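You operate a simulated robot arm through the tools that you are given. There is no shell and no other tool.

Carry out the task below with a simulated robot arm. There is one attempt and no reset: what you move stays moved.

JOB
Grease the black pedal's spring plate and press its bearing cap home.
Fine: load the yellow brush at the grease tin, cover the whole plate, brush back in its holder, no yellow neck showing. Set down upright: yellow round brush. A coat counts when it lies all over at full strength: go over it till it gets no stronger.

It is judged by the outcome, as a careful person would: the job done as asked, and still so three seconds after it is handed in. It fails if anything else is knocked over, pushed out of place, dropped, spilled or broken. A push-on lid holds only when it is set on centred and level and pressed home; a screw cap is set on level and turned clockwise until tight.

ROBOT AND FRAMES
A 7-joint arm with a two-finger parallel gripper, fixed in place. Base frame: the origin is at the foot of the arm, x ahead of it, y to its left, z up; the work surface is at about z = 0.91. Units: m, rad, N and s.
With the tool pointing down near the work surface it reaches from about 0.1 to 0.64 m from the base axis. Its first joint turns from -1.152 to 1.152 rad. Payload 1.57 kg.
The tool frame sits at the grasp point between the pads (the TCP): z along the fingers, y along the line on which they close. The tips reach 0.03 m beyond it. The gripper opens to 0.08 m. The fingers are 0.017 m wide and 0.012 m thick; the gripper's body (0.04 by 0.082 m) begins 0.08 m behind the TCP.
Orientation is that of the tool frame in the base frame, as a unit quaternion [x, y, z, w]. With the fingers straight down and closing along the base's y, the tool's x points along the base's -x, its y along +y and its z along -z.

CONTROLS
- The arm moves only by the tool jog_arm. Its argument "targets" is text: rows parted by semicolons, each of 6 numbers parted by spaces: the shift along the tool's x, y, z in mm, then the turn, a rotation vector about the tool's x, y, z in degrees. In form: tx ty tz rx ry rz; .... A call has 1 to 20 rows; each row shifts and turns the commanded pose from where the row before left it, along the tool's axes as they then stand. "hand" is the gripper command, from -1 (fully open) to 1 (shut), values between in proportion, set as the call begins (left out, the last holds). A row lasts 0.2 s, in which the tool goes at most 0.05 m and 0.15 rad; a call with a longer step from one row to the next is refused whole, and so is a gripper value outside its range. Where a pose cannot be reached the arm comes as near as it can. A force on the tool above 90 N (or 10 N above the force at the start of the call, whichever is more), or a blocked arm, ends the call early, and 0.2 s more pass. Each finger travels about 0.072 m/s and halts on what it meets, pressing with about 20 N; the grip force reading is that of the motor and also rises with nothing between the fingers. The clock runs only during rows and for 0.2 s after the last one: add rows that do not move to give the fingers time. It gives the time, the measured TCP pose, the force on the tool (base axes), the opening and the grip force at its end, in the units of the frame above (readings bear some noise), with the torque about the TCP (base axes, N m) and any sound that the robot's microphone picked up.
- Cameras (640 x 400 px; columns grow to the right, rows downward): "scene" is fixed at [0.0527, 0.4285, 1.427]; the picture's right is [-0.80, -0.60, 0.00], its down [-0.31, 0.42, -0.85] and it looks along [0.51, -0.68, -0.52] (base axes); focal length 316 px, centre (320, 200). "wrist" rides on the gripper at [0.072, -0.007, -0.122] in the tool frame; the picture's right is [0.09, 1.00, 0.00], its down [-0.84, 0.08, -0.54] and it looks along [-0.54, 0.05, 0.84] (tool axes); focal length 238 px, centre (320, 200). There is no depth. A picture from a camera that has moved, and an enlarged one, comes with that camera's place and axes in the base frame and with its lens.
- get_image(camera): a new picture of that camera. It takes no simulated time.
- enlarge(camera, box): a new picture of the part [left, top, right, bottom] of that camera's present view, enlarged. It takes no simulated time.
- job_done(): hands the job in; it is judged then, once.

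Nothing tells you positions but the pictures and the camera data. Unless the task says otherwise, let go and move clear before handing in.

The tools are called after "Emit:" by a JSON object that holds its "name" and its "arguments". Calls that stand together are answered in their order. jog_arm: Moves the arm, as the interface text tells. Its arguments: {"type":"object","properties":{"targets":{"type":"string"},"hand":{"type":"number"}},"required":["targets"]} The other tools are called the same way: get_image (camera) takes a picture; enlarge (camera, box) takes an enlarged picture of a part of a camera's view; job_done () hands the job in.

At the start:

```text
clock: 0.0
ee_pos: [0.3165, -0.027, 1.2579]
tool_rot: [0.0, 1.0, 0.0, 0.0]
force: [1.3, 0.4, -0.4]
ft_torque: [-0.03, -0.02, -0.01]
width: 0.0802
grasp_force: 0.1
```

scene: 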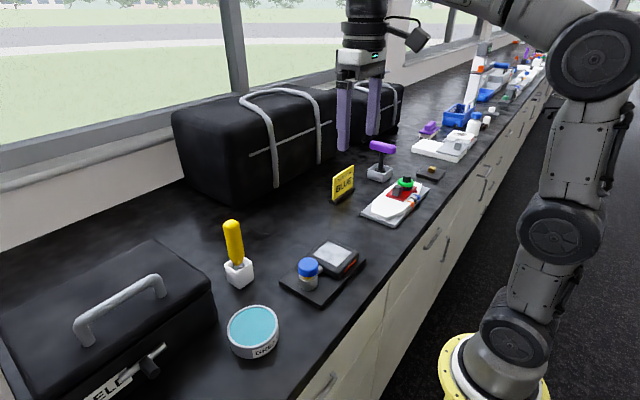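
wrist: 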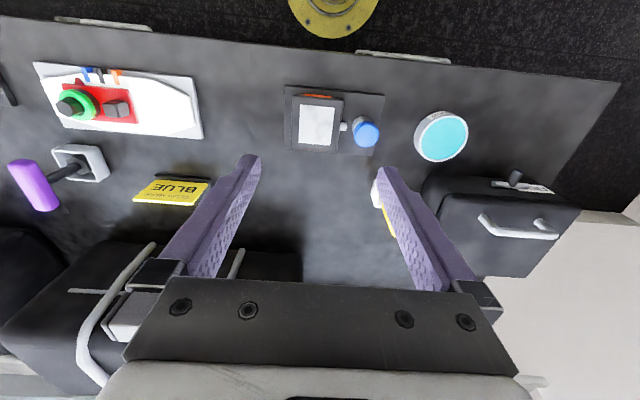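

I see a yellow-handled brush standing in a white holder, an open tin with turquoise grease, a black pedal with a light plate and a blue cap, plus some other items. I'll look closer before moving.

Emit:
{"name": "enlarge", "arguments": {"camera": "scene", "box": [200, 200, 400, 370]}}

Emit:
{"name": "enlarge", "arguments": {"camera": "scene", "box": [260, 220, 390, 310]}}

Emit:
{"name": "enlarge", "arguments": {"camera": "scene", "box": [320, 120, 480, 240]}}

Emit:
{"name": "enlarge", "arguments": {"camera": "wrist", "box": [260, 60, 500, 210]}}

Emit:
{"name": "enlarge", "arguments": {"camera": "wrist", "box": [0, 50, 240, 220]}}

```text
2.35 times, centred on (300, 285) of scene
camera zoom: at [0.0527, 0.4285, 1.427], right [-0.8, -0.6, 0.0], down [-0.31, 0.42, -0.85], along [0.51, -0.68, -0.52], focal length 742 px, centre (367, 0)
```

zoom: 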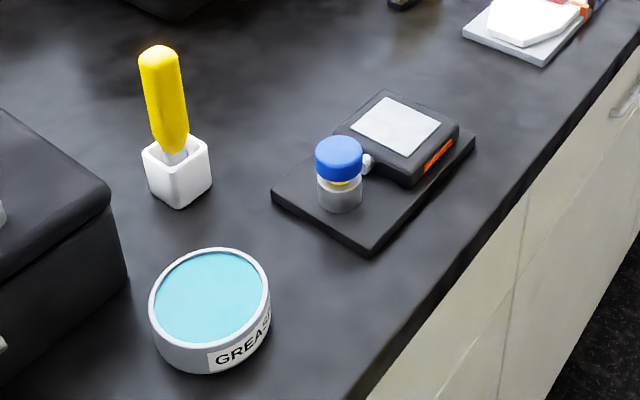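

```text
4.44 times, centred on (325, 265) of scene
camera zoom: at [0.0527, 0.4285, 1.427], right [-0.8, -0.6, 0.0], down [-0.31, 0.42, -0.85], along [0.51, -0.68, -0.52], focal length 1402 px, centre (298, -89)
```

zoom: 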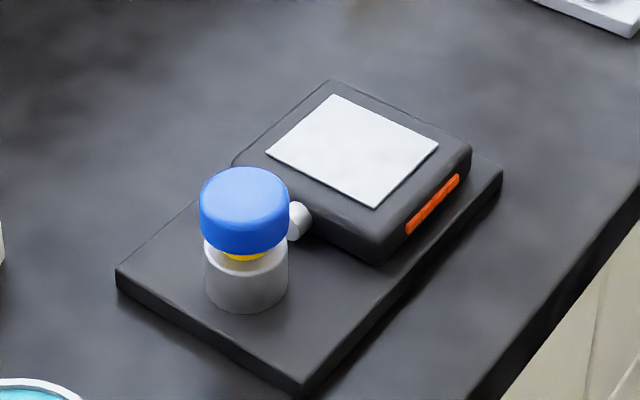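

```text
3.33 times, centred on (400, 180) of scene
camera zoom: at [0.0527, 0.4285, 1.427], right [-0.8, -0.6, 0.0], down [-0.31, 0.42, -0.85], along [0.51, -0.68, -0.52], focal length 1052 px, centre (53, 267)
```

zoom: 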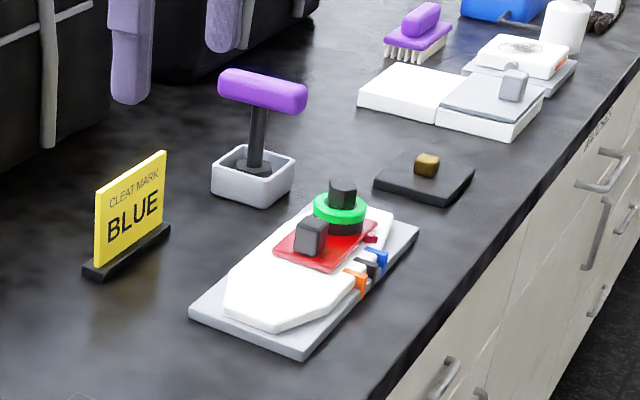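

```text
2.67 times, centred on (380, 135) of wrist
camera zoom: at [0.243, -0.033, 1.3794], right [-0.09, 1.0, 0.0], down [0.84, 0.08, 0.54], along [0.54, 0.05, -0.84], focal length 636 px, centre (160, 373)
```

zoom: 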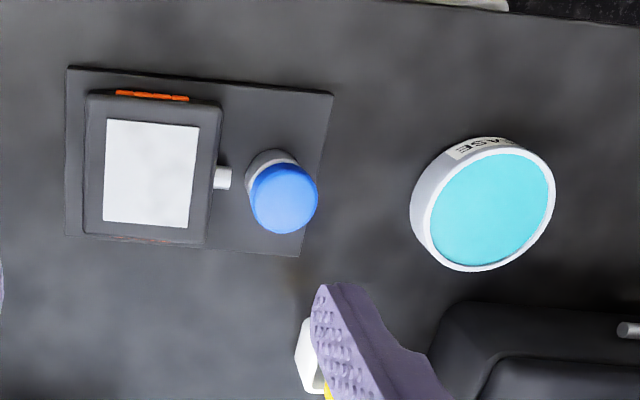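

```text
2.35 times, centred on (120, 135) of wrist
camera zoom: at [0.243, -0.033, 1.3794], right [-0.09, 1.0, 0.0], down [0.84, 0.08, 0.54], along [0.54, 0.05, -0.84], focal length 561 px, centre (791, 353)
```

zoom: 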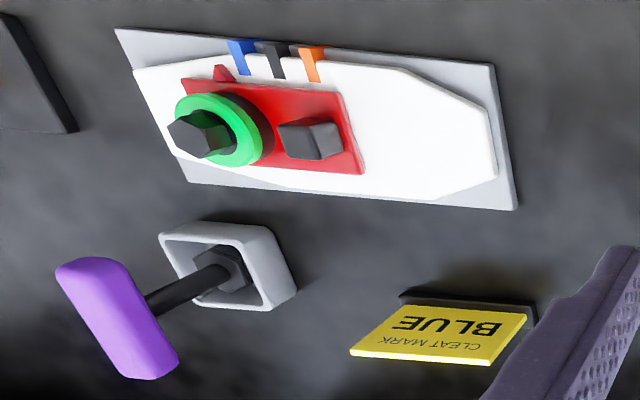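

The grease tin looks to be near (0.365, 0.213), the brush near (0.50, 0.12), the cap near (0.36, 0.057, 0.98) and the plate near (0.362, -0.029, 0.946). I'll move the wrist camera high above the brush to refine these.

Emit:
{"name": "jog_arm", "arguments": {"targets": "-20 37 0 0 0 0; -20 37 0 0 0 0; -20 37 0 0 0 0; -20 37 0 0 0 0; 0 0 0 0 0 0", "hand": -1}}

```text
clock: 1.2
ee_pos: [0.3966, 0.1227, 1.2589]
tool_rot: [0.0, 1.0, 0.0, 0.0]
force: [0.1, 0.5, 0.3]
ft_torque: [0.03, 0.0, 0.0]
width: 0.0801
grasp_force: 0.1
```

The arm moved as commanded; now I'll look with the wrist camera at the brush and tin area.

Emit:
{"name": "get_image", "arguments": {"camera": "wrist"}}

Emit:
{"name": "get_image", "arguments": {"camera": "scene"}}

```text
taken
camera wrist: at [0.3233, 0.1169, 1.3795], right [-0.09, 1.0, 0.0], down [0.84, 0.08, 0.54], along [0.54, 0.05, -0.84], focal length 238 px, centre (320, 200)
```

wrist: 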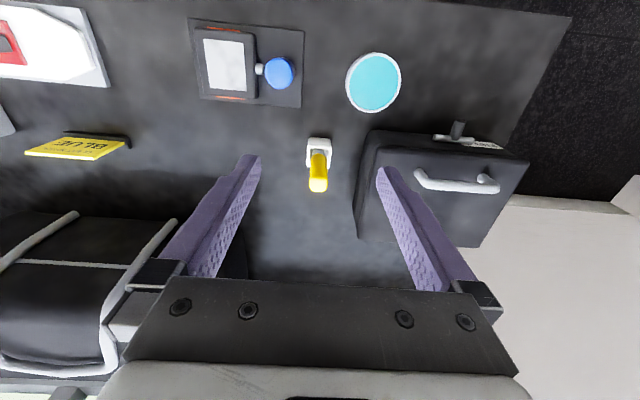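

```text
taken
```

scene: 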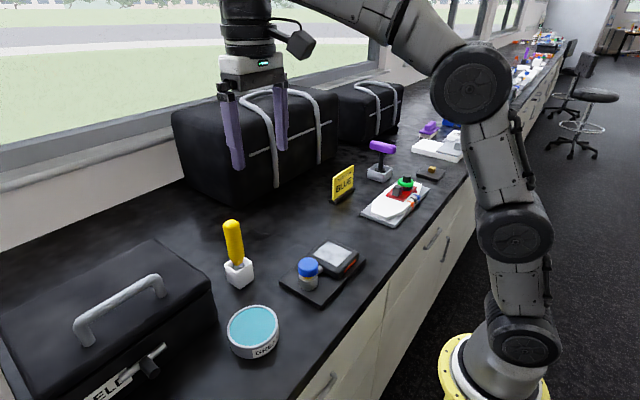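

Emit:
{"name": "enlarge", "arguments": {"camera": "wrist", "box": [270, 110, 370, 210]}}

Emit:
{"name": "enlarge", "arguments": {"camera": "wrist", "box": [180, 10, 420, 130]}}

Emit:
{"name": "enlarge", "arguments": {"camera": "scene", "box": [200, 210, 280, 300]}}

```text
4.00 times, centred on (320, 160) of wrist
camera zoom: at [0.3233, 0.1169, 1.3795], right [-0.09, 1.0, 0.0], down [0.84, 0.08, 0.54], along [0.54, 0.05, -0.84], focal length 953 px, centre (320, 360)
```

zoom: 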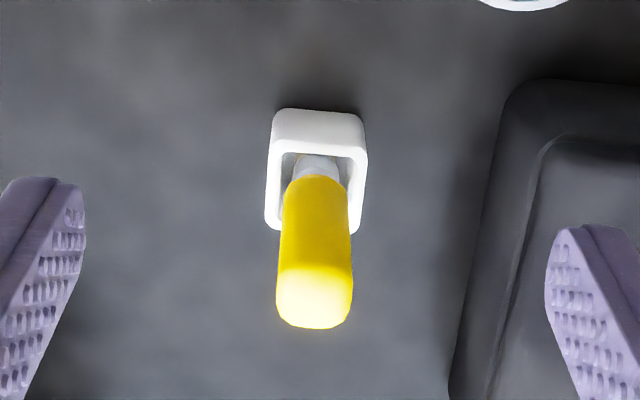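

```text
2.67 times, centred on (300, 70) of wrist
camera zoom: at [0.3233, 0.1169, 1.3795], right [-0.09, 1.0, 0.0], down [0.84, 0.08, 0.54], along [0.54, 0.05, -0.84], focal length 636 px, centre (373, 547)
```

zoom: 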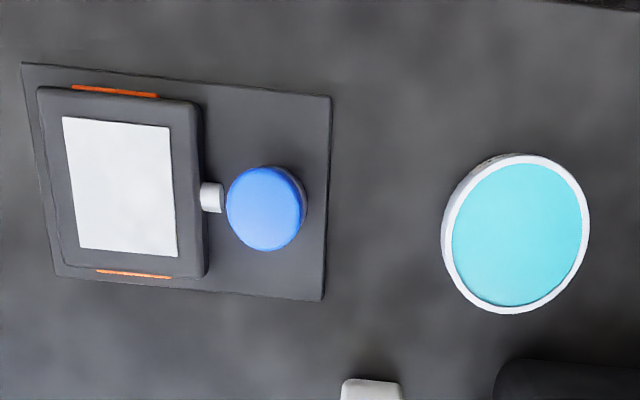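

```text
4.44 times, centred on (240, 255) of scene
camera zoom: at [0.0527, 0.4286, 1.427], right [-0.8, -0.6, 0.0], down [-0.31, 0.42, -0.85], along [0.51, -0.68, -0.52], focal length 1402 px, centre (676, -44)
```

zoom: 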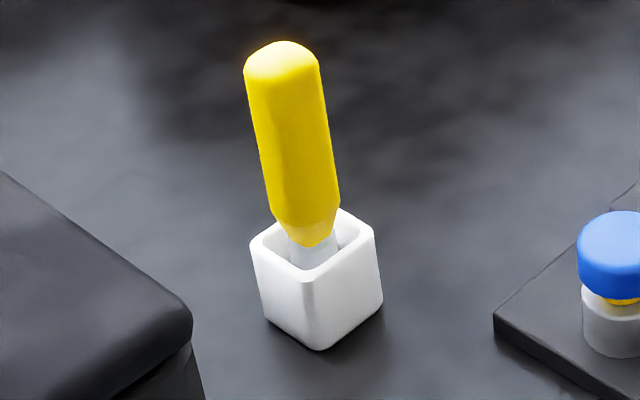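

The brush stands upright in its holder near (0.495, 0.131) with its top at z of about 1.067. I'll press the cap first while the hand is empty, so I'm closing the fingers and hovering above the cap to check the alignment.

Emit:
{"name": "jog_arm", "arguments": {"targets": "9 -16 30 0 0 0; 9 -16 30 0 0 0; 9 -16 30 0 0 0; 9 -16 30 0 0 0; 0 0 0 0 0 0; 0 0 0 0 0 0", "hand": 1}}

Emit:
{"name": "get_image", "arguments": {"camera": "wrist"}}

Emit:
{"name": "enlarge", "arguments": {"camera": "scene", "box": [240, 160, 400, 320]}}

```text
clock: 2.6
ee_pos: [0.3609, 0.0575, 1.1371]
tool_rot: [0.0, 1.0, 0.0, 0.0]
force: [-0.4, 0.3, 0.2]
ft_torque: [0.02, 0.0, -0.02]
width: 0.0
grasp_force: 20.3
```

```text
taken
camera wrist: at [0.2871, 0.0509, 1.2584], right [-0.09, 1.0, 0.0], down [0.84, 0.08, 0.54], along [0.54, 0.05, -0.84], focal length 238 px, centre (320, 200)
```

wrist: 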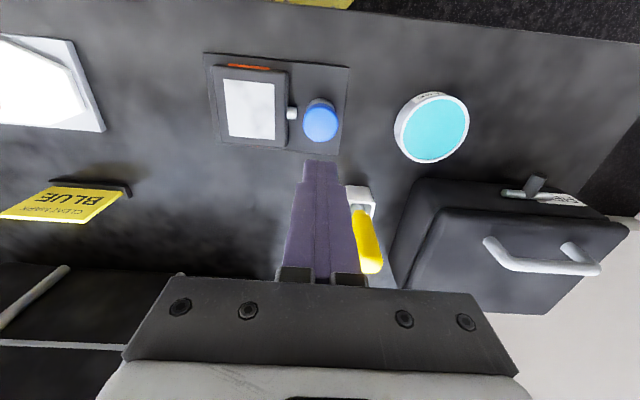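

```text
2.50 times, centred on (320, 240) of scene
camera zoom: at [0.0527, 0.4285, 1.427], right [-0.8, -0.6, 0.0], down [-0.31, 0.42, -0.85], along [0.51, -0.68, -0.52], focal length 789 px, centre (320, 100)
```

zoom: 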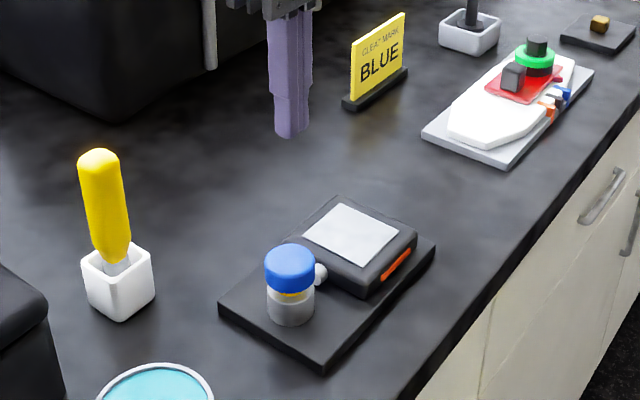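

The closed fingers are above the pedal; I'll zoom in on the cap from here to refine its position.

Emit:
{"name": "enlarge", "arguments": {"camera": "wrist", "box": [200, 50, 360, 170]}}

Emit:
{"name": "enlarge", "arguments": {"camera": "scene", "box": [270, 230, 360, 300]}}

```text
3.33 times, centred on (280, 110) of wrist
camera zoom: at [0.2871, 0.0509, 1.2584], right [-0.09, 1.0, 0.0], down [0.84, 0.08, 0.54], along [0.54, 0.05, -0.84], focal length 794 px, centre (453, 500)
```

zoom: 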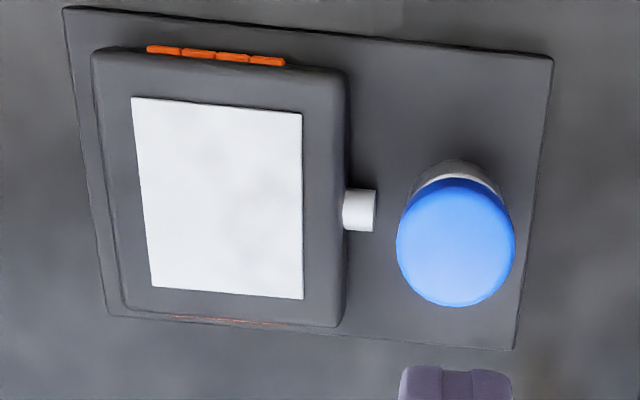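

```text
5.71 times, centred on (315, 265) of scene
camera zoom: at [0.0527, 0.4285, 1.427], right [-0.8, -0.6, 0.0], down [-0.31, 0.42, -0.85], along [0.51, -0.68, -0.52], focal length 1803 px, centre (349, -171)
```

zoom: 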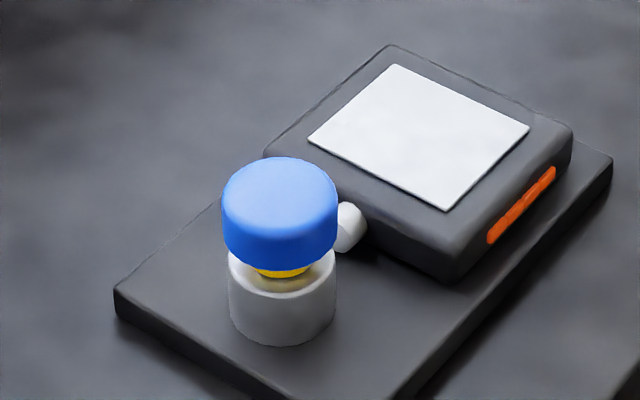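

The cap sits level near (0.362, 0.058) with its top around z = 0.982. I'll align over its centre and lower until just above it.

Emit:
{"name": "jog_arm", "arguments": {"targets": "-1 1 35 0 0 0; 0 0 35 0 0 0; 0 0 35 0 0 0; 0 0 0 0 0 0", "hand": 1}}

Emit:
{"name": "get_image", "arguments": {"camera": "wrist"}}

Emit:
{"name": "enlarge", "arguments": {"camera": "scene", "box": [270, 210, 360, 300]}}

```text
clock: 3.6
ee_pos: [0.3615, 0.0582, 1.0321]
tool_rot: [0.0, 1.0, 0.0, 0.0]
force: [0.1, -0.4, -0.4]
ft_torque: [-0.01, -0.02, -0.03]
width: 0.0001
grasp_force: 19.9
```

```text
taken
camera wrist: at [0.2882, 0.052, 1.1538], right [-0.09, 1.0, 0.0], down [0.84, 0.08, 0.54], along [0.54, 0.05, -0.84], focal length 238 px, centre (320, 200)
```

wrist: 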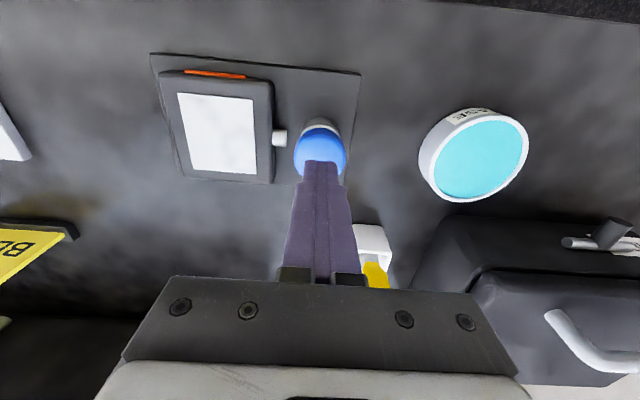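

```text
4.44 times, centred on (315, 255) of scene
camera zoom: at [0.0527, 0.4285, 1.427], right [-0.8, -0.6, 0.0], down [-0.31, 0.42, -0.85], along [0.51, -0.68, -0.52], focal length 1402 px, centre (342, -44)
```

zoom: 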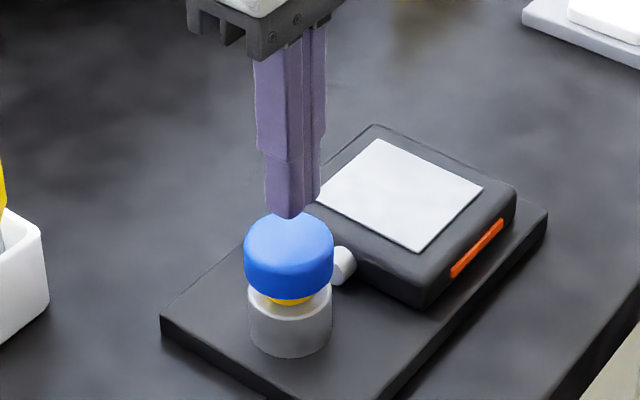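

The fingertips are centred over the cap about 18 mm above it. I'll press down in small steps and watch the force.

Emit:
{"name": "jog_arm", "arguments": {"targets": "0 0 8 0 0 0; 0 0 6 0 0 0; 0 0 2 0 0 0; 0 0 2 0 0 0; 0 0 2 0 0 0; 0 0 1 0 0 0; 0 0 1 0 0 0", "hand": 1}}

```text
clock: 5.2
ee_pos: [0.3609, 0.058, 1.0115]
tool_rot: [0.0, 1.0, 0.0, 0.001]
force: [0.1, 0.1, -0.2]
ft_torque: [0.0, 0.01, -0.01]
width: 0.0
grasp_force: 20.0
```

The TCP is at z = 1.0115 with no contact yet. I'll continue down in small steps.

Emit:
{"name": "jog_arm", "arguments": {"targets": "0 0 1 0 0 0; 0 0 1 0 0 0; 0 0 1 0 0 0; 0 0 1 0 0 0"}}

Emit:
{"name": "enlarge", "arguments": {"camera": "scene", "box": [270, 230, 360, 300]}}

```text
clock: 6.2
ee_pos: [0.3608, 0.0581, 1.007]
tool_rot: [-0.001, 1.0, 0.0, 0.0]
force: [0.8, 0.6, 0.0]
ft_torque: [0.02, -0.04, 0.02]
width: 0.0001
grasp_force: 20.4
```

```text
5.71 times, centred on (315, 265) of scene
camera zoom: at [0.0527, 0.4285, 1.427], right [-0.8, -0.6, 0.0], down [-0.31, 0.42, -0.85], along [0.51, -0.68, -0.52], focal length 1803 px, centre (349, -171)
```

zoom: 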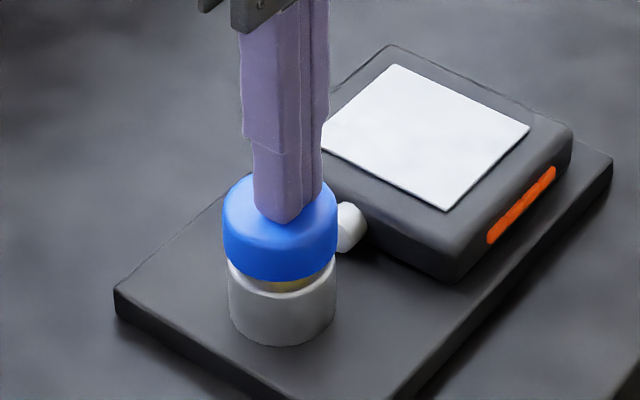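

The cap is moving down under the fingers and little neck is left. I'll keep pressing in 1 mm steps.

Emit:
{"name": "jog_arm", "arguments": {"targets": "0 0 1 0 0 0; 0 0 1 0 0 0; 0 0 1 0 0 0; 0 0 1 0 0 0"}}

Emit:
{"name": "enlarge", "arguments": {"camera": "scene", "box": [270, 230, 360, 300]}}

```text
clock: 7.2
ee_pos: [0.3605, 0.0587, 1.0019]
tool_rot: [0.0, 1.0, 0.0, 0.0]
force: [0.1, -0.6, -0.1]
ft_torque: [0.03, -0.02, -0.01]
width: 0.0
grasp_force: 19.9
```

```text
5.71 times, centred on (315, 265) of scene
camera zoom: at [0.0527, 0.4285, 1.427], right [-0.8, -0.6, 0.0], down [-0.31, 0.42, -0.85], along [0.51, -0.68, -0.52], focal length 1803 px, centre (349, -171)
```

zoom: 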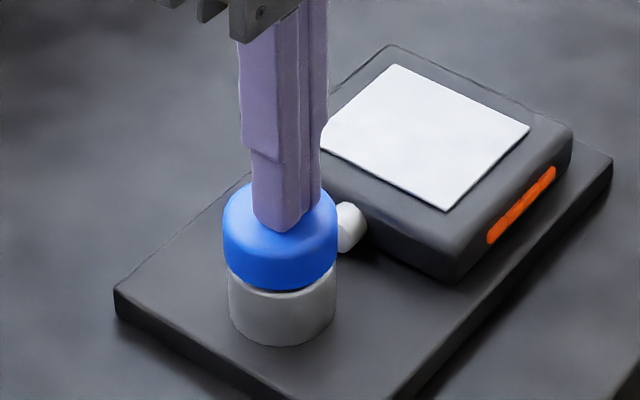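

The neck is now hidden; I'll keep pressing until the force shows that the cap is bottomed out.

Emit:
{"name": "jog_arm", "arguments": {"targets": "0 0 1 0 0 0; 0 0 1 0 0 0; 0 0 1 0 0 0; 0 0 0 0 0 0"}}

Emit:
{"name": "enlarge", "arguments": {"camera": "scene", "box": [270, 230, 360, 300]}}

```text
clock: 8.2
ee_pos: [0.3609, 0.058, 1.0007]
tool_rot: [0.0, 1.0, 0.0, 0.0]
force: [-2.6, 0.2, 5.1]
ft_torque: [-0.03, 0.05, 0.03]
width: 0.0
grasp_force: 20.2
```

```text
5.71 times, centred on (315, 265) of scene
camera zoom: at [0.0526, 0.4285, 1.427], right [-0.8, -0.6, 0.0], down [-0.31, 0.42, -0.85], along [0.51, -0.68, -0.52], focal length 1803 px, centre (349, -171)
```

zoom: 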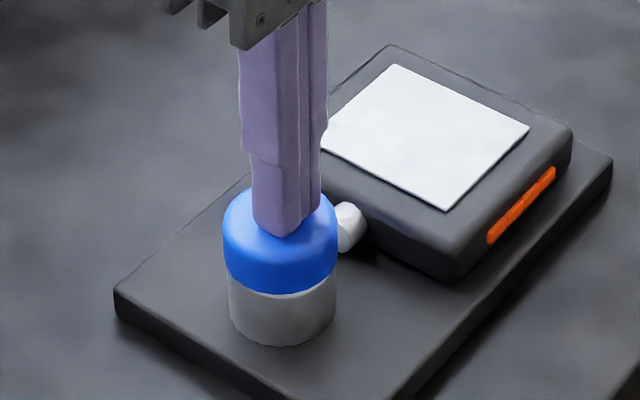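

The cap has met resistance (about 5 N). I'll push harder in small steps to be sure that it seats.

Emit:
{"name": "jog_arm", "arguments": {"targets": "0 0 2 0 0 0; 0 0 2 0 0 0; 0 0 2 0 0 0; 0 0 0 0 0 0"}}

Emit:
{"name": "enlarge", "arguments": {"camera": "scene", "box": [270, 230, 360, 300]}}

```text
clock: 9.2
ee_pos: [0.3624, 0.0577, 0.9972]
tool_rot: [0.0, 1.0, 0.001, 0.002]
force: [-14.5, -0.5, 41.5]
ft_torque: [0.0, 0.47, 0.02]
width: 0.0002
grasp_force: 19.5
```

```text
5.71 times, centred on (315, 265) of scene
camera zoom: at [0.0518, 0.4285, 1.4271], right [-0.8, -0.6, 0.0], down [-0.31, 0.42, -0.85], along [0.51, -0.68, -0.52], focal length 1803 px, centre (349, -171)
```

zoom: 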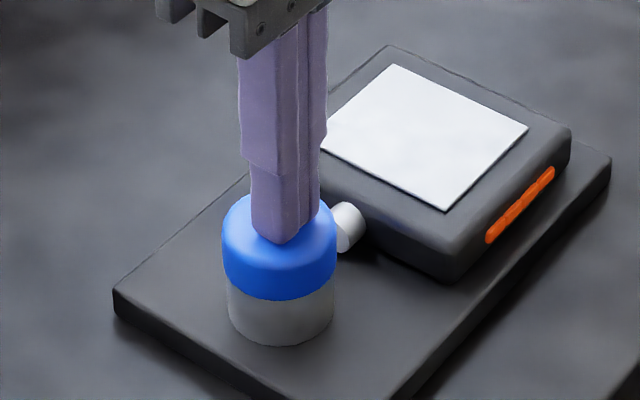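

The cap is down about 14 mm with 41 N on it and it looks flush. I'll give it a little more to confirm that it no longer moves.

Emit:
{"name": "jog_arm", "arguments": {"targets": "1 0 1 0 0 0; 0 0 2 0 0 0; 0 0 0 0 0 0"}}

Emit:
{"name": "enlarge", "arguments": {"camera": "scene", "box": [270, 230, 360, 300]}}

```text
clock: 10.0
ee_pos: [0.3611, 0.058, 0.9958]
tool_rot: [0.0, 1.0, 0.0, 0.007]
force: [-14.2, 1.7, 51.3]
ft_torque: [0.05, 0.59, 0.0]
width: 0.0
grasp_force: 20.0
```

```text
5.71 times, centred on (315, 265) of scene
camera zoom: at [0.0518, 0.4285, 1.4271], right [-0.8, -0.6, 0.0], down [-0.31, 0.42, -0.85], along [0.51, -0.68, -0.52], focal length 1803 px, centre (349, -171)
```

zoom: 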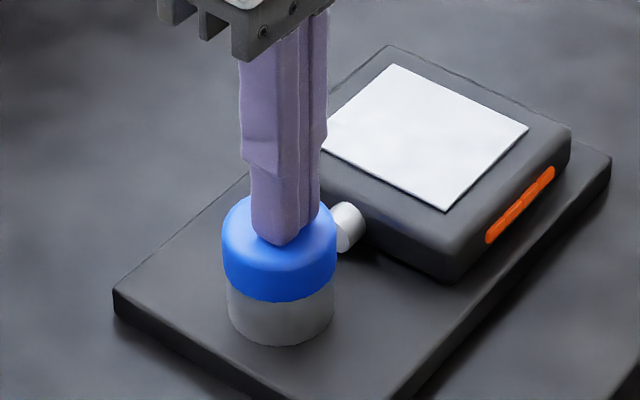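

There was another 1.4 mm of travel at 51 N, so I'll press a bit more to see whether it stops.

Emit:
{"name": "jog_arm", "arguments": {"targets": "0.5 0 1.5 0 0 0; 0.5 0 1.5 0 0 0; 0 0 0 0 0 0"}}

Emit:
{"name": "enlarge", "arguments": {"camera": "scene", "box": [270, 230, 360, 300]}}

```text
clock: 10.8
ee_pos: [0.3615, 0.0581, 0.9945]
tool_rot: [-0.001, 1.0, 0.001, 0.009]
force: [-15.5, 0.4, 61.3]
ft_torque: [0.01, 0.71, -0.01]
width: 0.0001
grasp_force: 19.8
```

```text
5.71 times, centred on (315, 265) of scene
camera zoom: at [0.0516, 0.4284, 1.4271], right [-0.8, -0.6, 0.0], down [-0.31, 0.42, -0.85], along [0.51, -0.68, -0.52], focal length 1803 px, centre (349, -171)
```

zoom: 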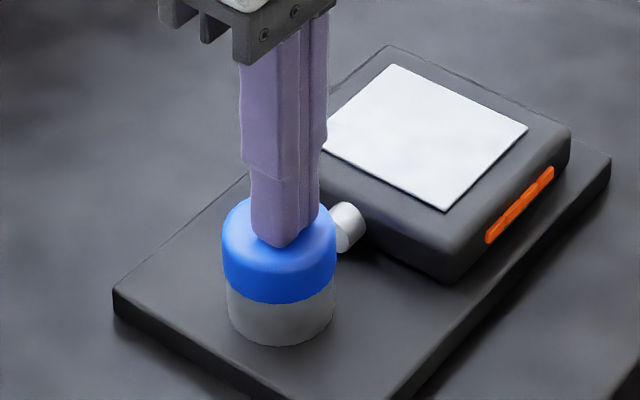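

The cap creeps about 1.3 mm per 10 N. I'll continue towards the upper force range and listen for it seating.

Emit:
{"name": "jog_arm", "arguments": {"targets": "0.5 0 2 0 0 0; 0.5 0 2 0 0 0; 0 0 0 0 0 0; 0 0 0 0 0 0"}}

Emit:
{"name": "enlarge", "arguments": {"camera": "scene", "box": [270, 230, 360, 300]}}

```text
clock: 11.8
ee_pos: [0.3611, 0.0573, 0.9939]
tool_rot: [0.0, 1.0, 0.001, 0.011]
force: [-20.0, -5.3, 76.5]
ft_torque: [-0.15, 0.97, 0.01]
width: 0.0
grasp_force: 20.1
```

```text
5.71 times, centred on (315, 265) of scene
camera zoom: at [0.0513, 0.4282, 1.4272], right [-0.8, -0.6, 0.0], down [-0.31, 0.42, -0.85], along [0.51, -0.68, -0.52], focal length 1803 px, centre (349, -171)
```

zoom: 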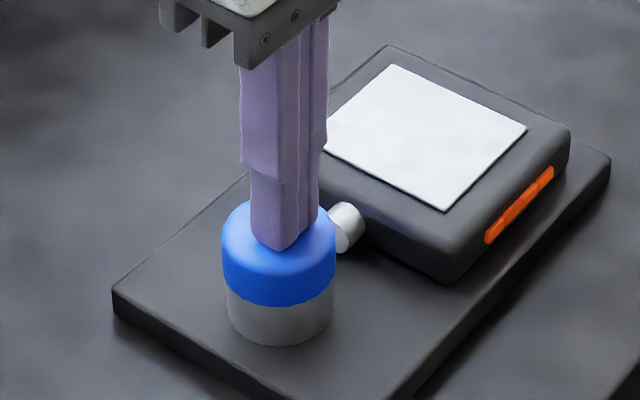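

Travel has nearly stopped (0.6 mm for 15 N more), so the cap seems to be bottoming out. One last small push, then I'll back off and inspect.

Emit:
{"name": "jog_arm", "arguments": {"targets": "0 0 1 0 0 0; 0 0 1 0 0 0; 0 0 0 0 0 0"}}

Emit:
{"name": "enlarge", "arguments": {"camera": "scene", "box": [270, 230, 360, 300]}}

```text
clock: 12.6
ee_pos: [0.3628, 0.0568, 0.9927]
tool_rot: [-0.001, 1.0, 0.001, 0.013]
force: [-21.9, -6.9, 84.4]
ft_torque: [-0.24, 1.08, 0.07]
width: 0.0
grasp_force: 20.3
```

```text
5.71 times, centred on (315, 265) of scene
camera zoom: at [0.0511, 0.4282, 1.4272], right [-0.8, -0.6, 0.0], down [-0.31, 0.42, -0.85], along [0.51, -0.68, -0.52], focal length 1803 px, centre (349, -171)
```

zoom: 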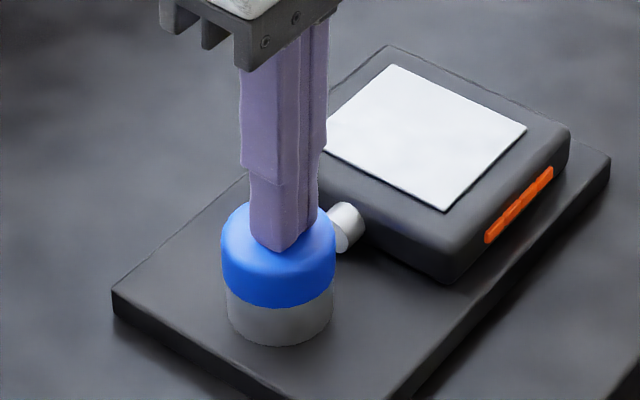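

Force is 84 N and the cap hardly moves. I'll lift straight up and inspect the cap.

Emit:
{"name": "jog_arm", "arguments": {"targets": "0 0 -5 0 0 0; 0 0 -10 0 0 0; 0 0 -15 0 0 0; 0 0 -40 0 0 0; 0 0 -40 0 0 0; 0 0 0 0 0 0"}}

Emit:
{"name": "enlarge", "arguments": {"camera": "scene", "box": [270, 230, 360, 300]}}

Emit:
{"name": "enlarge", "arguments": {"camera": "wrist", "box": [180, 50, 400, 180]}}

```text
clock: 14.0
ee_pos: [0.3587, 0.0578, 1.0907]
tool_rot: [-0.001, 1.0, 0.0, 0.0]
force: [-0.1, 0.3, -0.4]
ft_torque: [0.03, -0.02, 0.0]
width: 0.0
grasp_force: 20.3
```

```text
5.71 times, centred on (315, 265) of scene
camera zoom: at [0.0527, 0.4285, 1.427], right [-0.8, -0.6, 0.0], down [-0.31, 0.42, -0.85], along [0.51, -0.68, -0.52], focal length 1803 px, centre (349, -171)
```

zoom: 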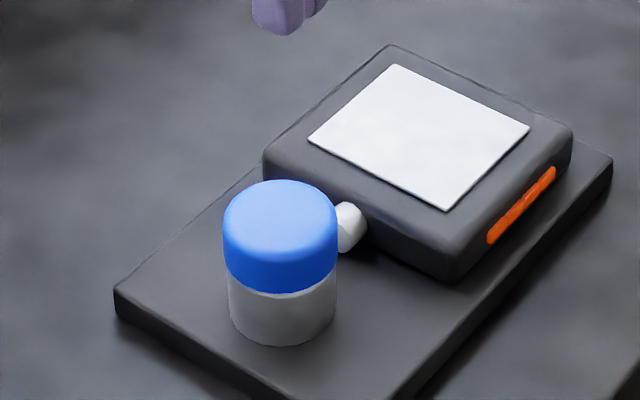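

```text
2.91 times, centred on (290, 115) of wrist
camera zoom: at [0.2855, 0.0519, 1.213], right [-0.09, 1.0, 0.0], down [0.84, 0.08, 0.54], along [0.54, 0.05, -0.84], focal length 693 px, centre (407, 447)
```

zoom: 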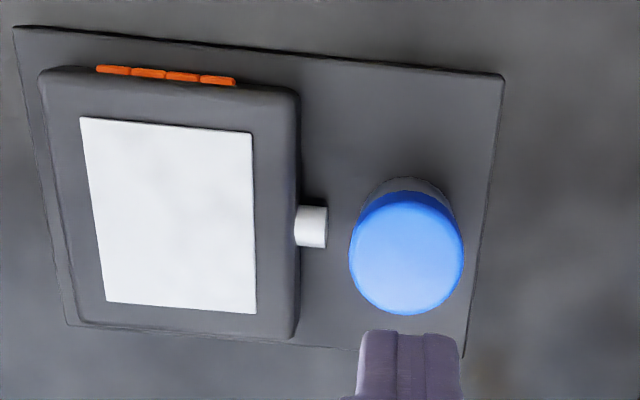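

The cap is down and no yellow shows. Let me zoom in closely to verify that it's flush and level.

Emit:
{"name": "enlarge", "arguments": {"camera": "scene", "box": [290, 250, 335, 295]}}

Emit:
{"name": "enlarge", "arguments": {"camera": "wrist", "box": [285, 100, 355, 170]}}

```text
8.89 times, centred on (312, 272) of scene
camera zoom: at [0.0527, 0.4285, 1.427], right [-0.8, -0.6, 0.0], down [-0.31, 0.42, -0.85], along [0.51, -0.68, -0.52], focal length 2805 px, centre (387, -444)
```

zoom: 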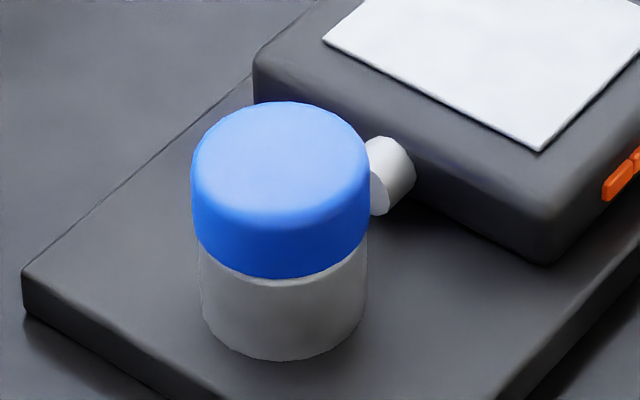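

```text
5.71 times, centred on (320, 135) of wrist
camera zoom: at [0.2855, 0.0519, 1.213], right [-0.09, 1.0, 0.0], down [0.84, 0.08, 0.54], along [0.54, 0.05, -0.84], focal length 1362 px, centre (320, 571)
```

zoom: 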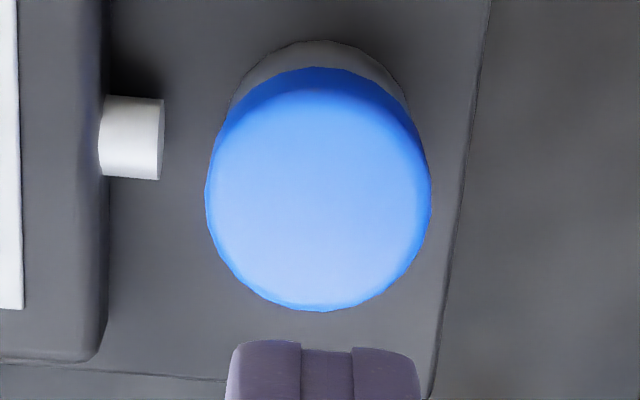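

The cap is flush, level and no yellow shows. Next I'll rise, open the hand partway and go above the brush.

Emit:
{"name": "jog_arm", "arguments": {"targets": "0 0 -40 0 0 0; 0 0 -40 0 0 0; -10 0 -30 0 0 0; -34 18 0 0 0 0; -34 18 0 0 0 0; -34 18 0 0 0 0; -24 18 0 0 0 0; 0 0 0 0 0 0", "hand": -0.6}}

Emit:
{"name": "get_image", "arguments": {"camera": "wrist"}}

Emit:
{"name": "enlarge", "arguments": {"camera": "scene", "box": [180, 120, 320, 300]}}

```text
clock: 15.8
ee_pos: [0.4952, 0.1306, 1.201]
tool_rot: [-0.001, 1.0, 0.001, 0.0]
force: [-0.4, 0.0, -0.3]
ft_torque: [-0.01, 0.01, -0.01]
width: 0.0642
grasp_force: 0.0
```

```text
taken
camera wrist: at [0.421, 0.1253, 1.323], right [-0.09, 1.0, 0.0], down [0.84, 0.08, 0.54], along [0.54, 0.05, -0.84], focal length 238 px, centre (320, 200)
```

wrist: 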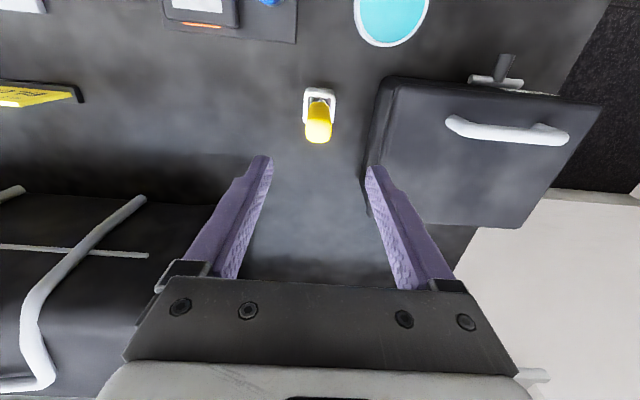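

```text
2.22 times, centred on (250, 210) of scene
camera zoom: at [0.0528, 0.4286, 1.427], right [-0.8, -0.6, 0.0], down [-0.31, 0.42, -0.85], along [0.51, -0.68, -0.52], focal length 701 px, centre (476, 178)
```

zoom: 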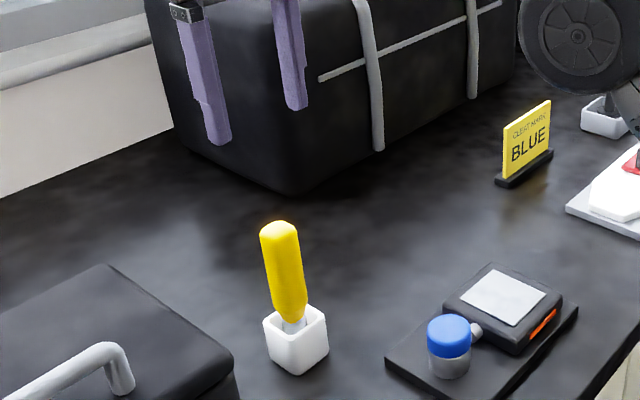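

The gripper is above the brush; I'll zoom in to refine the brush's position.

Emit:
{"name": "enlarge", "arguments": {"camera": "wrist", "box": [270, 70, 370, 170]}}

```text
4.00 times, centred on (320, 120) of wrist
camera zoom: at [0.421, 0.1253, 1.323], right [-0.09, 1.0, 0.0], down [0.84, 0.08, 0.54], along [0.54, 0.05, -0.84], focal length 953 px, centre (320, 520)
```

zoom: 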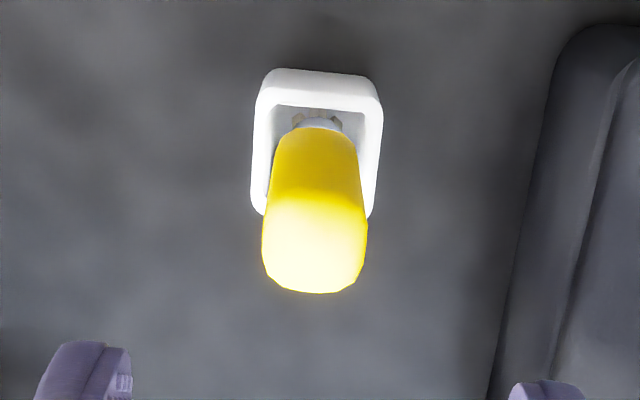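

The handle's centre is near (0.498, 0.131). I'll descend around it, leaving the fingers well above the holder, and check before gripping.

Emit:
{"name": "jog_arm", "arguments": {"targets": "-2 0 36 0 0 0; 0 0 36 0 0 0; 0 0 36 0 0 0; 0 0 36 0 0 0; 0 0 36 0 0 0; 0 0 6 0 0 0; 0 0 0 0 0 0", "hand": -0.6}}

Emit:
{"name": "get_image", "arguments": {"camera": "wrist"}}

Emit:
{"name": "enlarge", "arguments": {"camera": "scene", "box": [170, 140, 310, 300]}}

```text
clock: 17.4
ee_pos: [0.4966, 0.1306, 1.015]
tool_rot: [0.001, 1.0, 0.0, 0.0]
force: [1.0, 0.3, -0.1]
ft_torque: [0.06, -0.04, 0.02]
width: 0.0639
grasp_force: 0.0
```

```text
taken
camera wrist: at [0.4231, 0.1237, 1.1367], right [-0.09, 1.0, 0.0], down [0.84, 0.08, 0.54], along [0.54, 0.05, -0.84], focal length 238 px, centre (320, 200)
```

wrist: 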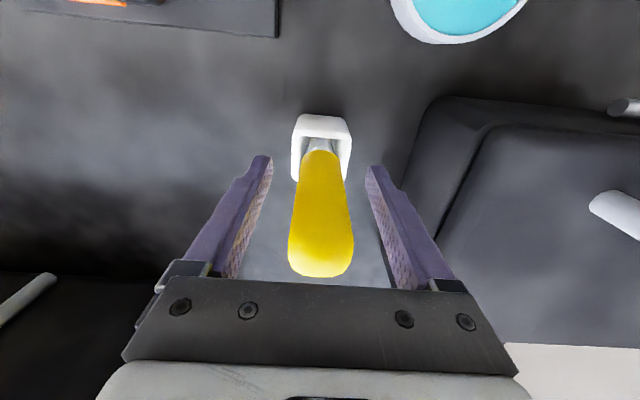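

```text
2.50 times, centred on (240, 220) of scene
camera zoom: at [0.0527, 0.4285, 1.427], right [-0.8, -0.6, 0.0], down [-0.31, 0.42, -0.85], along [0.51, -0.68, -0.52], focal length 789 px, centre (520, 150)
```

zoom: 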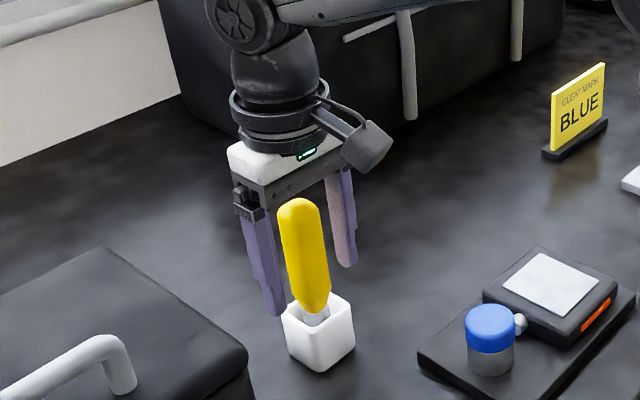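

The fingers straddle the handle and it's centred in both views. I'll close the grip.

Emit:
{"name": "jog_arm", "arguments": {"targets": "0 0 0 0 0 0; 0 0 0 0 0 0; 0 0 0 0 0 0; 0 0 0 0 0 0; 0 0 0 0 0 0", "hand": 1}}

Emit:
{"name": "enlarge", "arguments": {"camera": "scene", "box": [190, 200, 290, 300]}}

Emit:
{"name": "get_image", "arguments": {"camera": "wrist"}}

```text
clock: 18.6
ee_pos: [0.4965, 0.1297, 1.0153]
tool_rot: [0.0, 1.0, 0.0, 0.0]
force: [0.1, -0.4, 0.3]
ft_torque: [0.0, 0.02, -0.04]
width: 0.0286
grasp_force: 20.0
```

```text
4.00 times, centred on (240, 250) of scene
camera zoom: at [0.0527, 0.4285, 1.427], right [-0.8, -0.6, 0.0], down [-0.31, 0.42, -0.85], along [0.51, -0.68, -0.52], focal length 1262 px, centre (640, 0)
```

zoom: 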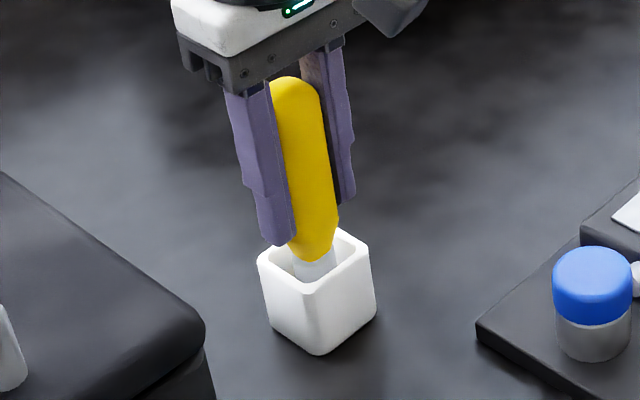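

```text
taken
camera wrist: at [0.4231, 0.1237, 1.137], right [-0.09, 1.0, 0.0], down [0.84, 0.08, 0.54], along [0.54, 0.05, -0.84], focal length 238 px, centre (320, 200)
```

wrist: 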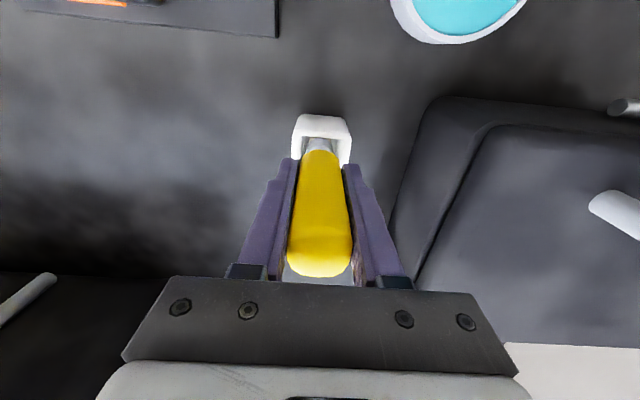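

The handle is gripped at 28.6 mm wide. I'll note this pose (0.4965, 0.130, 1.0153) for the return and lift straight up.

Emit:
{"name": "jog_arm", "arguments": {"targets": "0 0 -10 0 0 0; 0 0 -20 0 0 0; 0 0 -30 0 0 0; 0 0 -40 0 0 0; 0 0 -40 0 0 0; 0 0 0 0 0 0"}}

Emit:
{"name": "get_image", "arguments": {"camera": "wrist"}}

Emit:
{"name": "enlarge", "arguments": {"camera": "scene", "box": [180, 130, 300, 300]}}

```text
clock: 20.0
ee_pos: [0.496, 0.1308, 1.1558]
tool_rot: [0.0, 1.0, 0.0, 0.0]
force: [-0.3, 0.5, -1.5]
ft_torque: [-0.02, 0.03, -0.03]
width: 0.0286
grasp_force: 20.0
```

```text
taken
camera wrist: at [0.422, 0.1245, 1.2777], right [-0.09, 1.0, 0.0], down [0.84, 0.08, 0.54], along [0.54, 0.05, -0.84], focal length 238 px, centre (320, 200)
```

wrist: 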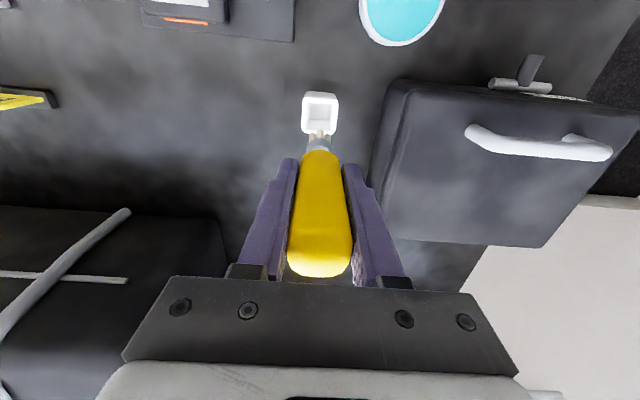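

```text
2.35 times, centred on (240, 215) of scene
camera zoom: at [0.0527, 0.4285, 1.427], right [-0.8, -0.6, 0.0], down [-0.31, 0.42, -0.85], along [0.51, -0.68, -0.52], focal length 742 px, centre (508, 165)
```

zoom: 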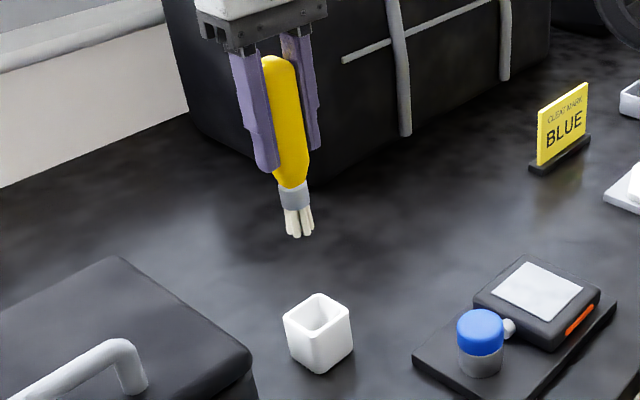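

Emit:
{"name": "enlarge", "arguments": {"camera": "scene", "box": [210, 140, 260, 240]}}

Emit:
{"name": "enlarge", "arguments": {"camera": "wrist", "box": [285, 80, 355, 160]}}

Emit:
{"name": "enlarge", "arguments": {"camera": "scene", "box": [215, 240, 265, 300]}}

```text
4.00 times, centred on (235, 190) of scene
camera zoom: at [0.0527, 0.4285, 1.427], right [-0.8, -0.6, 0.0], down [-0.31, 0.42, -0.85], along [0.51, -0.68, -0.52], focal length 1262 px, centre (660, 240)
```

zoom: 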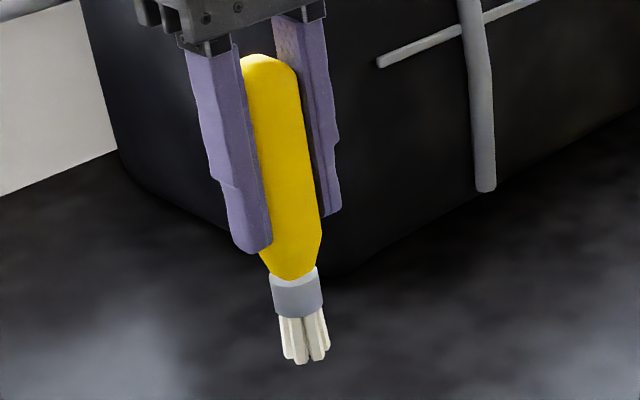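

```text
5.00 times, centred on (320, 120) of wrist
camera zoom: at [0.422, 0.1245, 1.2777], right [-0.09, 1.0, 0.0], down [0.84, 0.08, 0.54], along [0.54, 0.05, -0.84], focal length 1192 px, centre (320, 600)
```

zoom: 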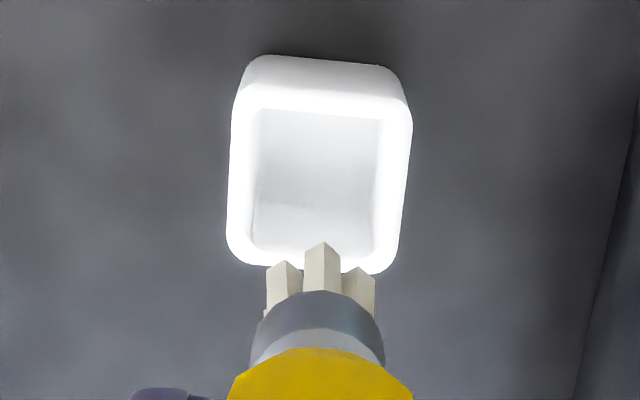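

```text
6.67 times, centred on (240, 270) of scene
camera zoom: at [0.0527, 0.4285, 1.427], right [-0.8, -0.6, 0.0], down [-0.31, 0.42, -0.85], along [0.51, -0.68, -0.52], focal length 2104 px, centre (853, -267)
```

zoom: 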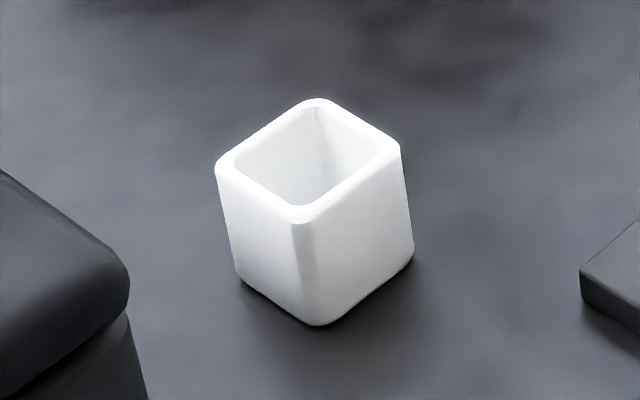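

The brush is held straight; its cream bristles end about 0.10 m below the TCP. I'll carry it over the grease tin, whose centre is near (0.364, 0.212).

Emit:
{"name": "jog_arm", "arguments": {"targets": "33 20 0 0 0 0; 33 20 0 0 0 0; 33 20 0 0 0 0; 33 21 0 0 0 0; 0 0 0 0 0 0"}}

Emit:
{"name": "get_image", "arguments": {"camera": "wrist"}}

Emit:
{"name": "enlarge", "arguments": {"camera": "scene", "box": [180, 180, 340, 370]}}

```text
clock: 21.2
ee_pos: [0.3645, 0.2105, 1.1548]
tool_rot: [-0.001, 1.0, 0.0, 0.0]
force: [0.1, -0.3, -0.2]
ft_torque: [0.0, 0.05, -0.01]
width: 0.0284
grasp_force: 20.4
```

```text
taken
camera wrist: at [0.2904, 0.205, 1.2772], right [-0.09, 1.0, 0.0], down [0.84, 0.08, 0.54], along [0.54, 0.05, -0.84], focal length 238 px, centre (320, 200)
```

wrist: 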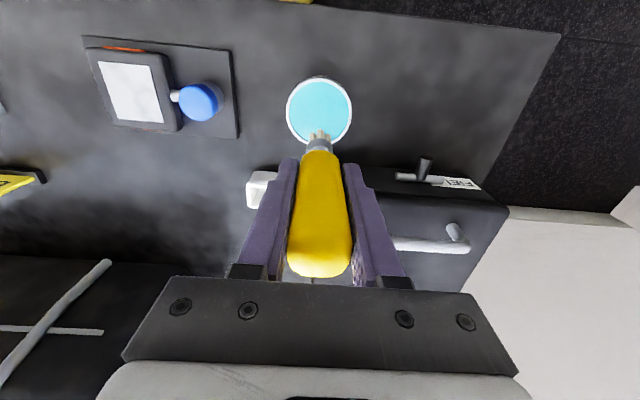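

```text
2.11 times, centred on (260, 275) of scene
camera zoom: at [0.0527, 0.4285, 1.427], right [-0.8, -0.6, 0.0], down [-0.31, 0.42, -0.85], along [0.51, -0.68, -0.52], focal length 664 px, centre (446, 42)
```

zoom: 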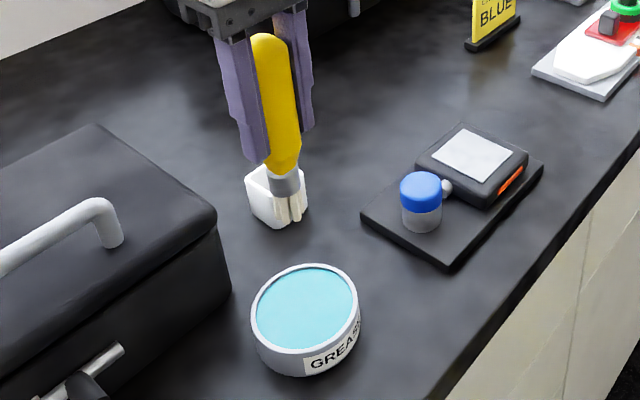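

The brush is lined up over the tin's centre in both views. I'll lower to just above the grease and check.

Emit:
{"name": "jog_arm", "arguments": {"targets": "0 1 30 0 0 0; 0 0 30 0 0 0; 0 0 25 0 0 0; 0 0 0 0 0 0"}}

Emit:
{"name": "get_image", "arguments": {"camera": "wrist"}}

Emit:
{"name": "enlarge", "arguments": {"camera": "scene", "box": [210, 240, 310, 370]}}

```text
clock: 22.2
ee_pos: [0.3649, 0.2104, 1.0702]
tool_rot: [0.0, 1.0, 0.0, 0.001]
force: [0.1, -0.1, 1.3]
ft_torque: [0.02, -0.01, -0.01]
width: 0.0286
grasp_force: 20.3
```

```text
taken
camera wrist: at [0.291, 0.2053, 1.1919], right [-0.09, 1.0, 0.0], down [0.84, 0.08, 0.54], along [0.54, 0.05, -0.84], focal length 238 px, centre (320, 200)
```

wrist: 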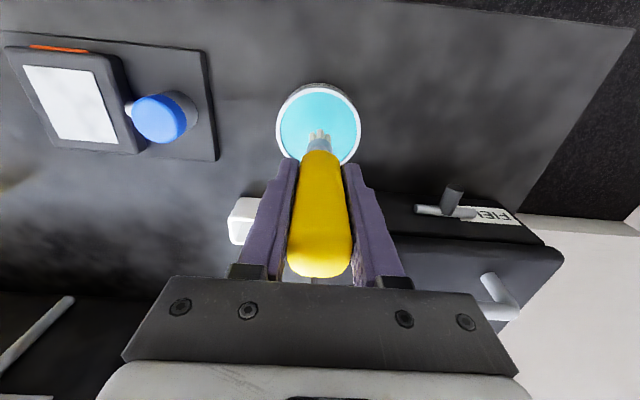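

```text
3.08 times, centred on (260, 305) of scene
camera zoom: at [0.0527, 0.4285, 1.427], right [-0.8, -0.6, 0.0], down [-0.31, 0.42, -0.85], along [0.51, -0.68, -0.52], focal length 971 px, centre (505, -123)
```

zoom: 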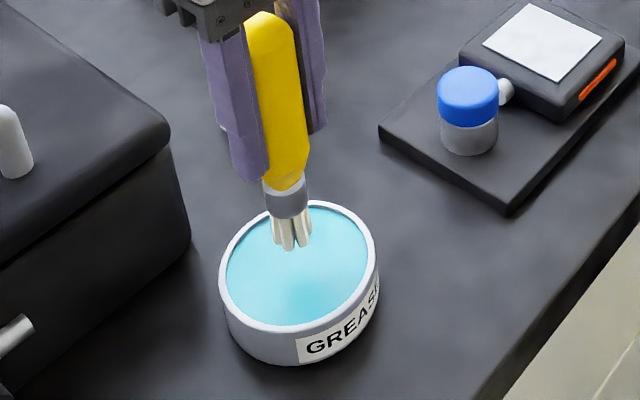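

The bristles are centred and about 14 mm above the grease. I'll lower slowly into it, watching the force.

Emit:
{"name": "jog_arm", "arguments": {"targets": "0 0 8 0 0 0; 0 0 4 0 0 0; 0 0 3 0 0 0; 0 0 0 0 0 0"}}

Emit:
{"name": "enlarge", "arguments": {"camera": "scene", "box": [210, 260, 310, 370]}}

```text
clock: 23.2
ee_pos: [0.3635, 0.2111, 1.0552]
tool_rot: [0.0, 1.0, 0.001, 0.0]
force: [-0.9, -1.0, -0.9]
ft_torque: [0.03, 0.04, 0.03]
width: 0.0284
grasp_force: 19.7
```

```text
3.64 times, centred on (260, 315) of scene
camera zoom: at [0.0527, 0.4285, 1.427], right [-0.8, -0.6, 0.0], down [-0.31, 0.42, -0.85], along [0.51, -0.68, -0.52], focal length 1147 px, centre (538, -218)
```

zoom: 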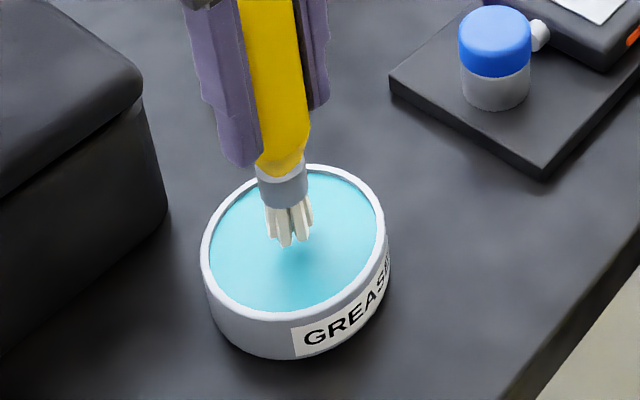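

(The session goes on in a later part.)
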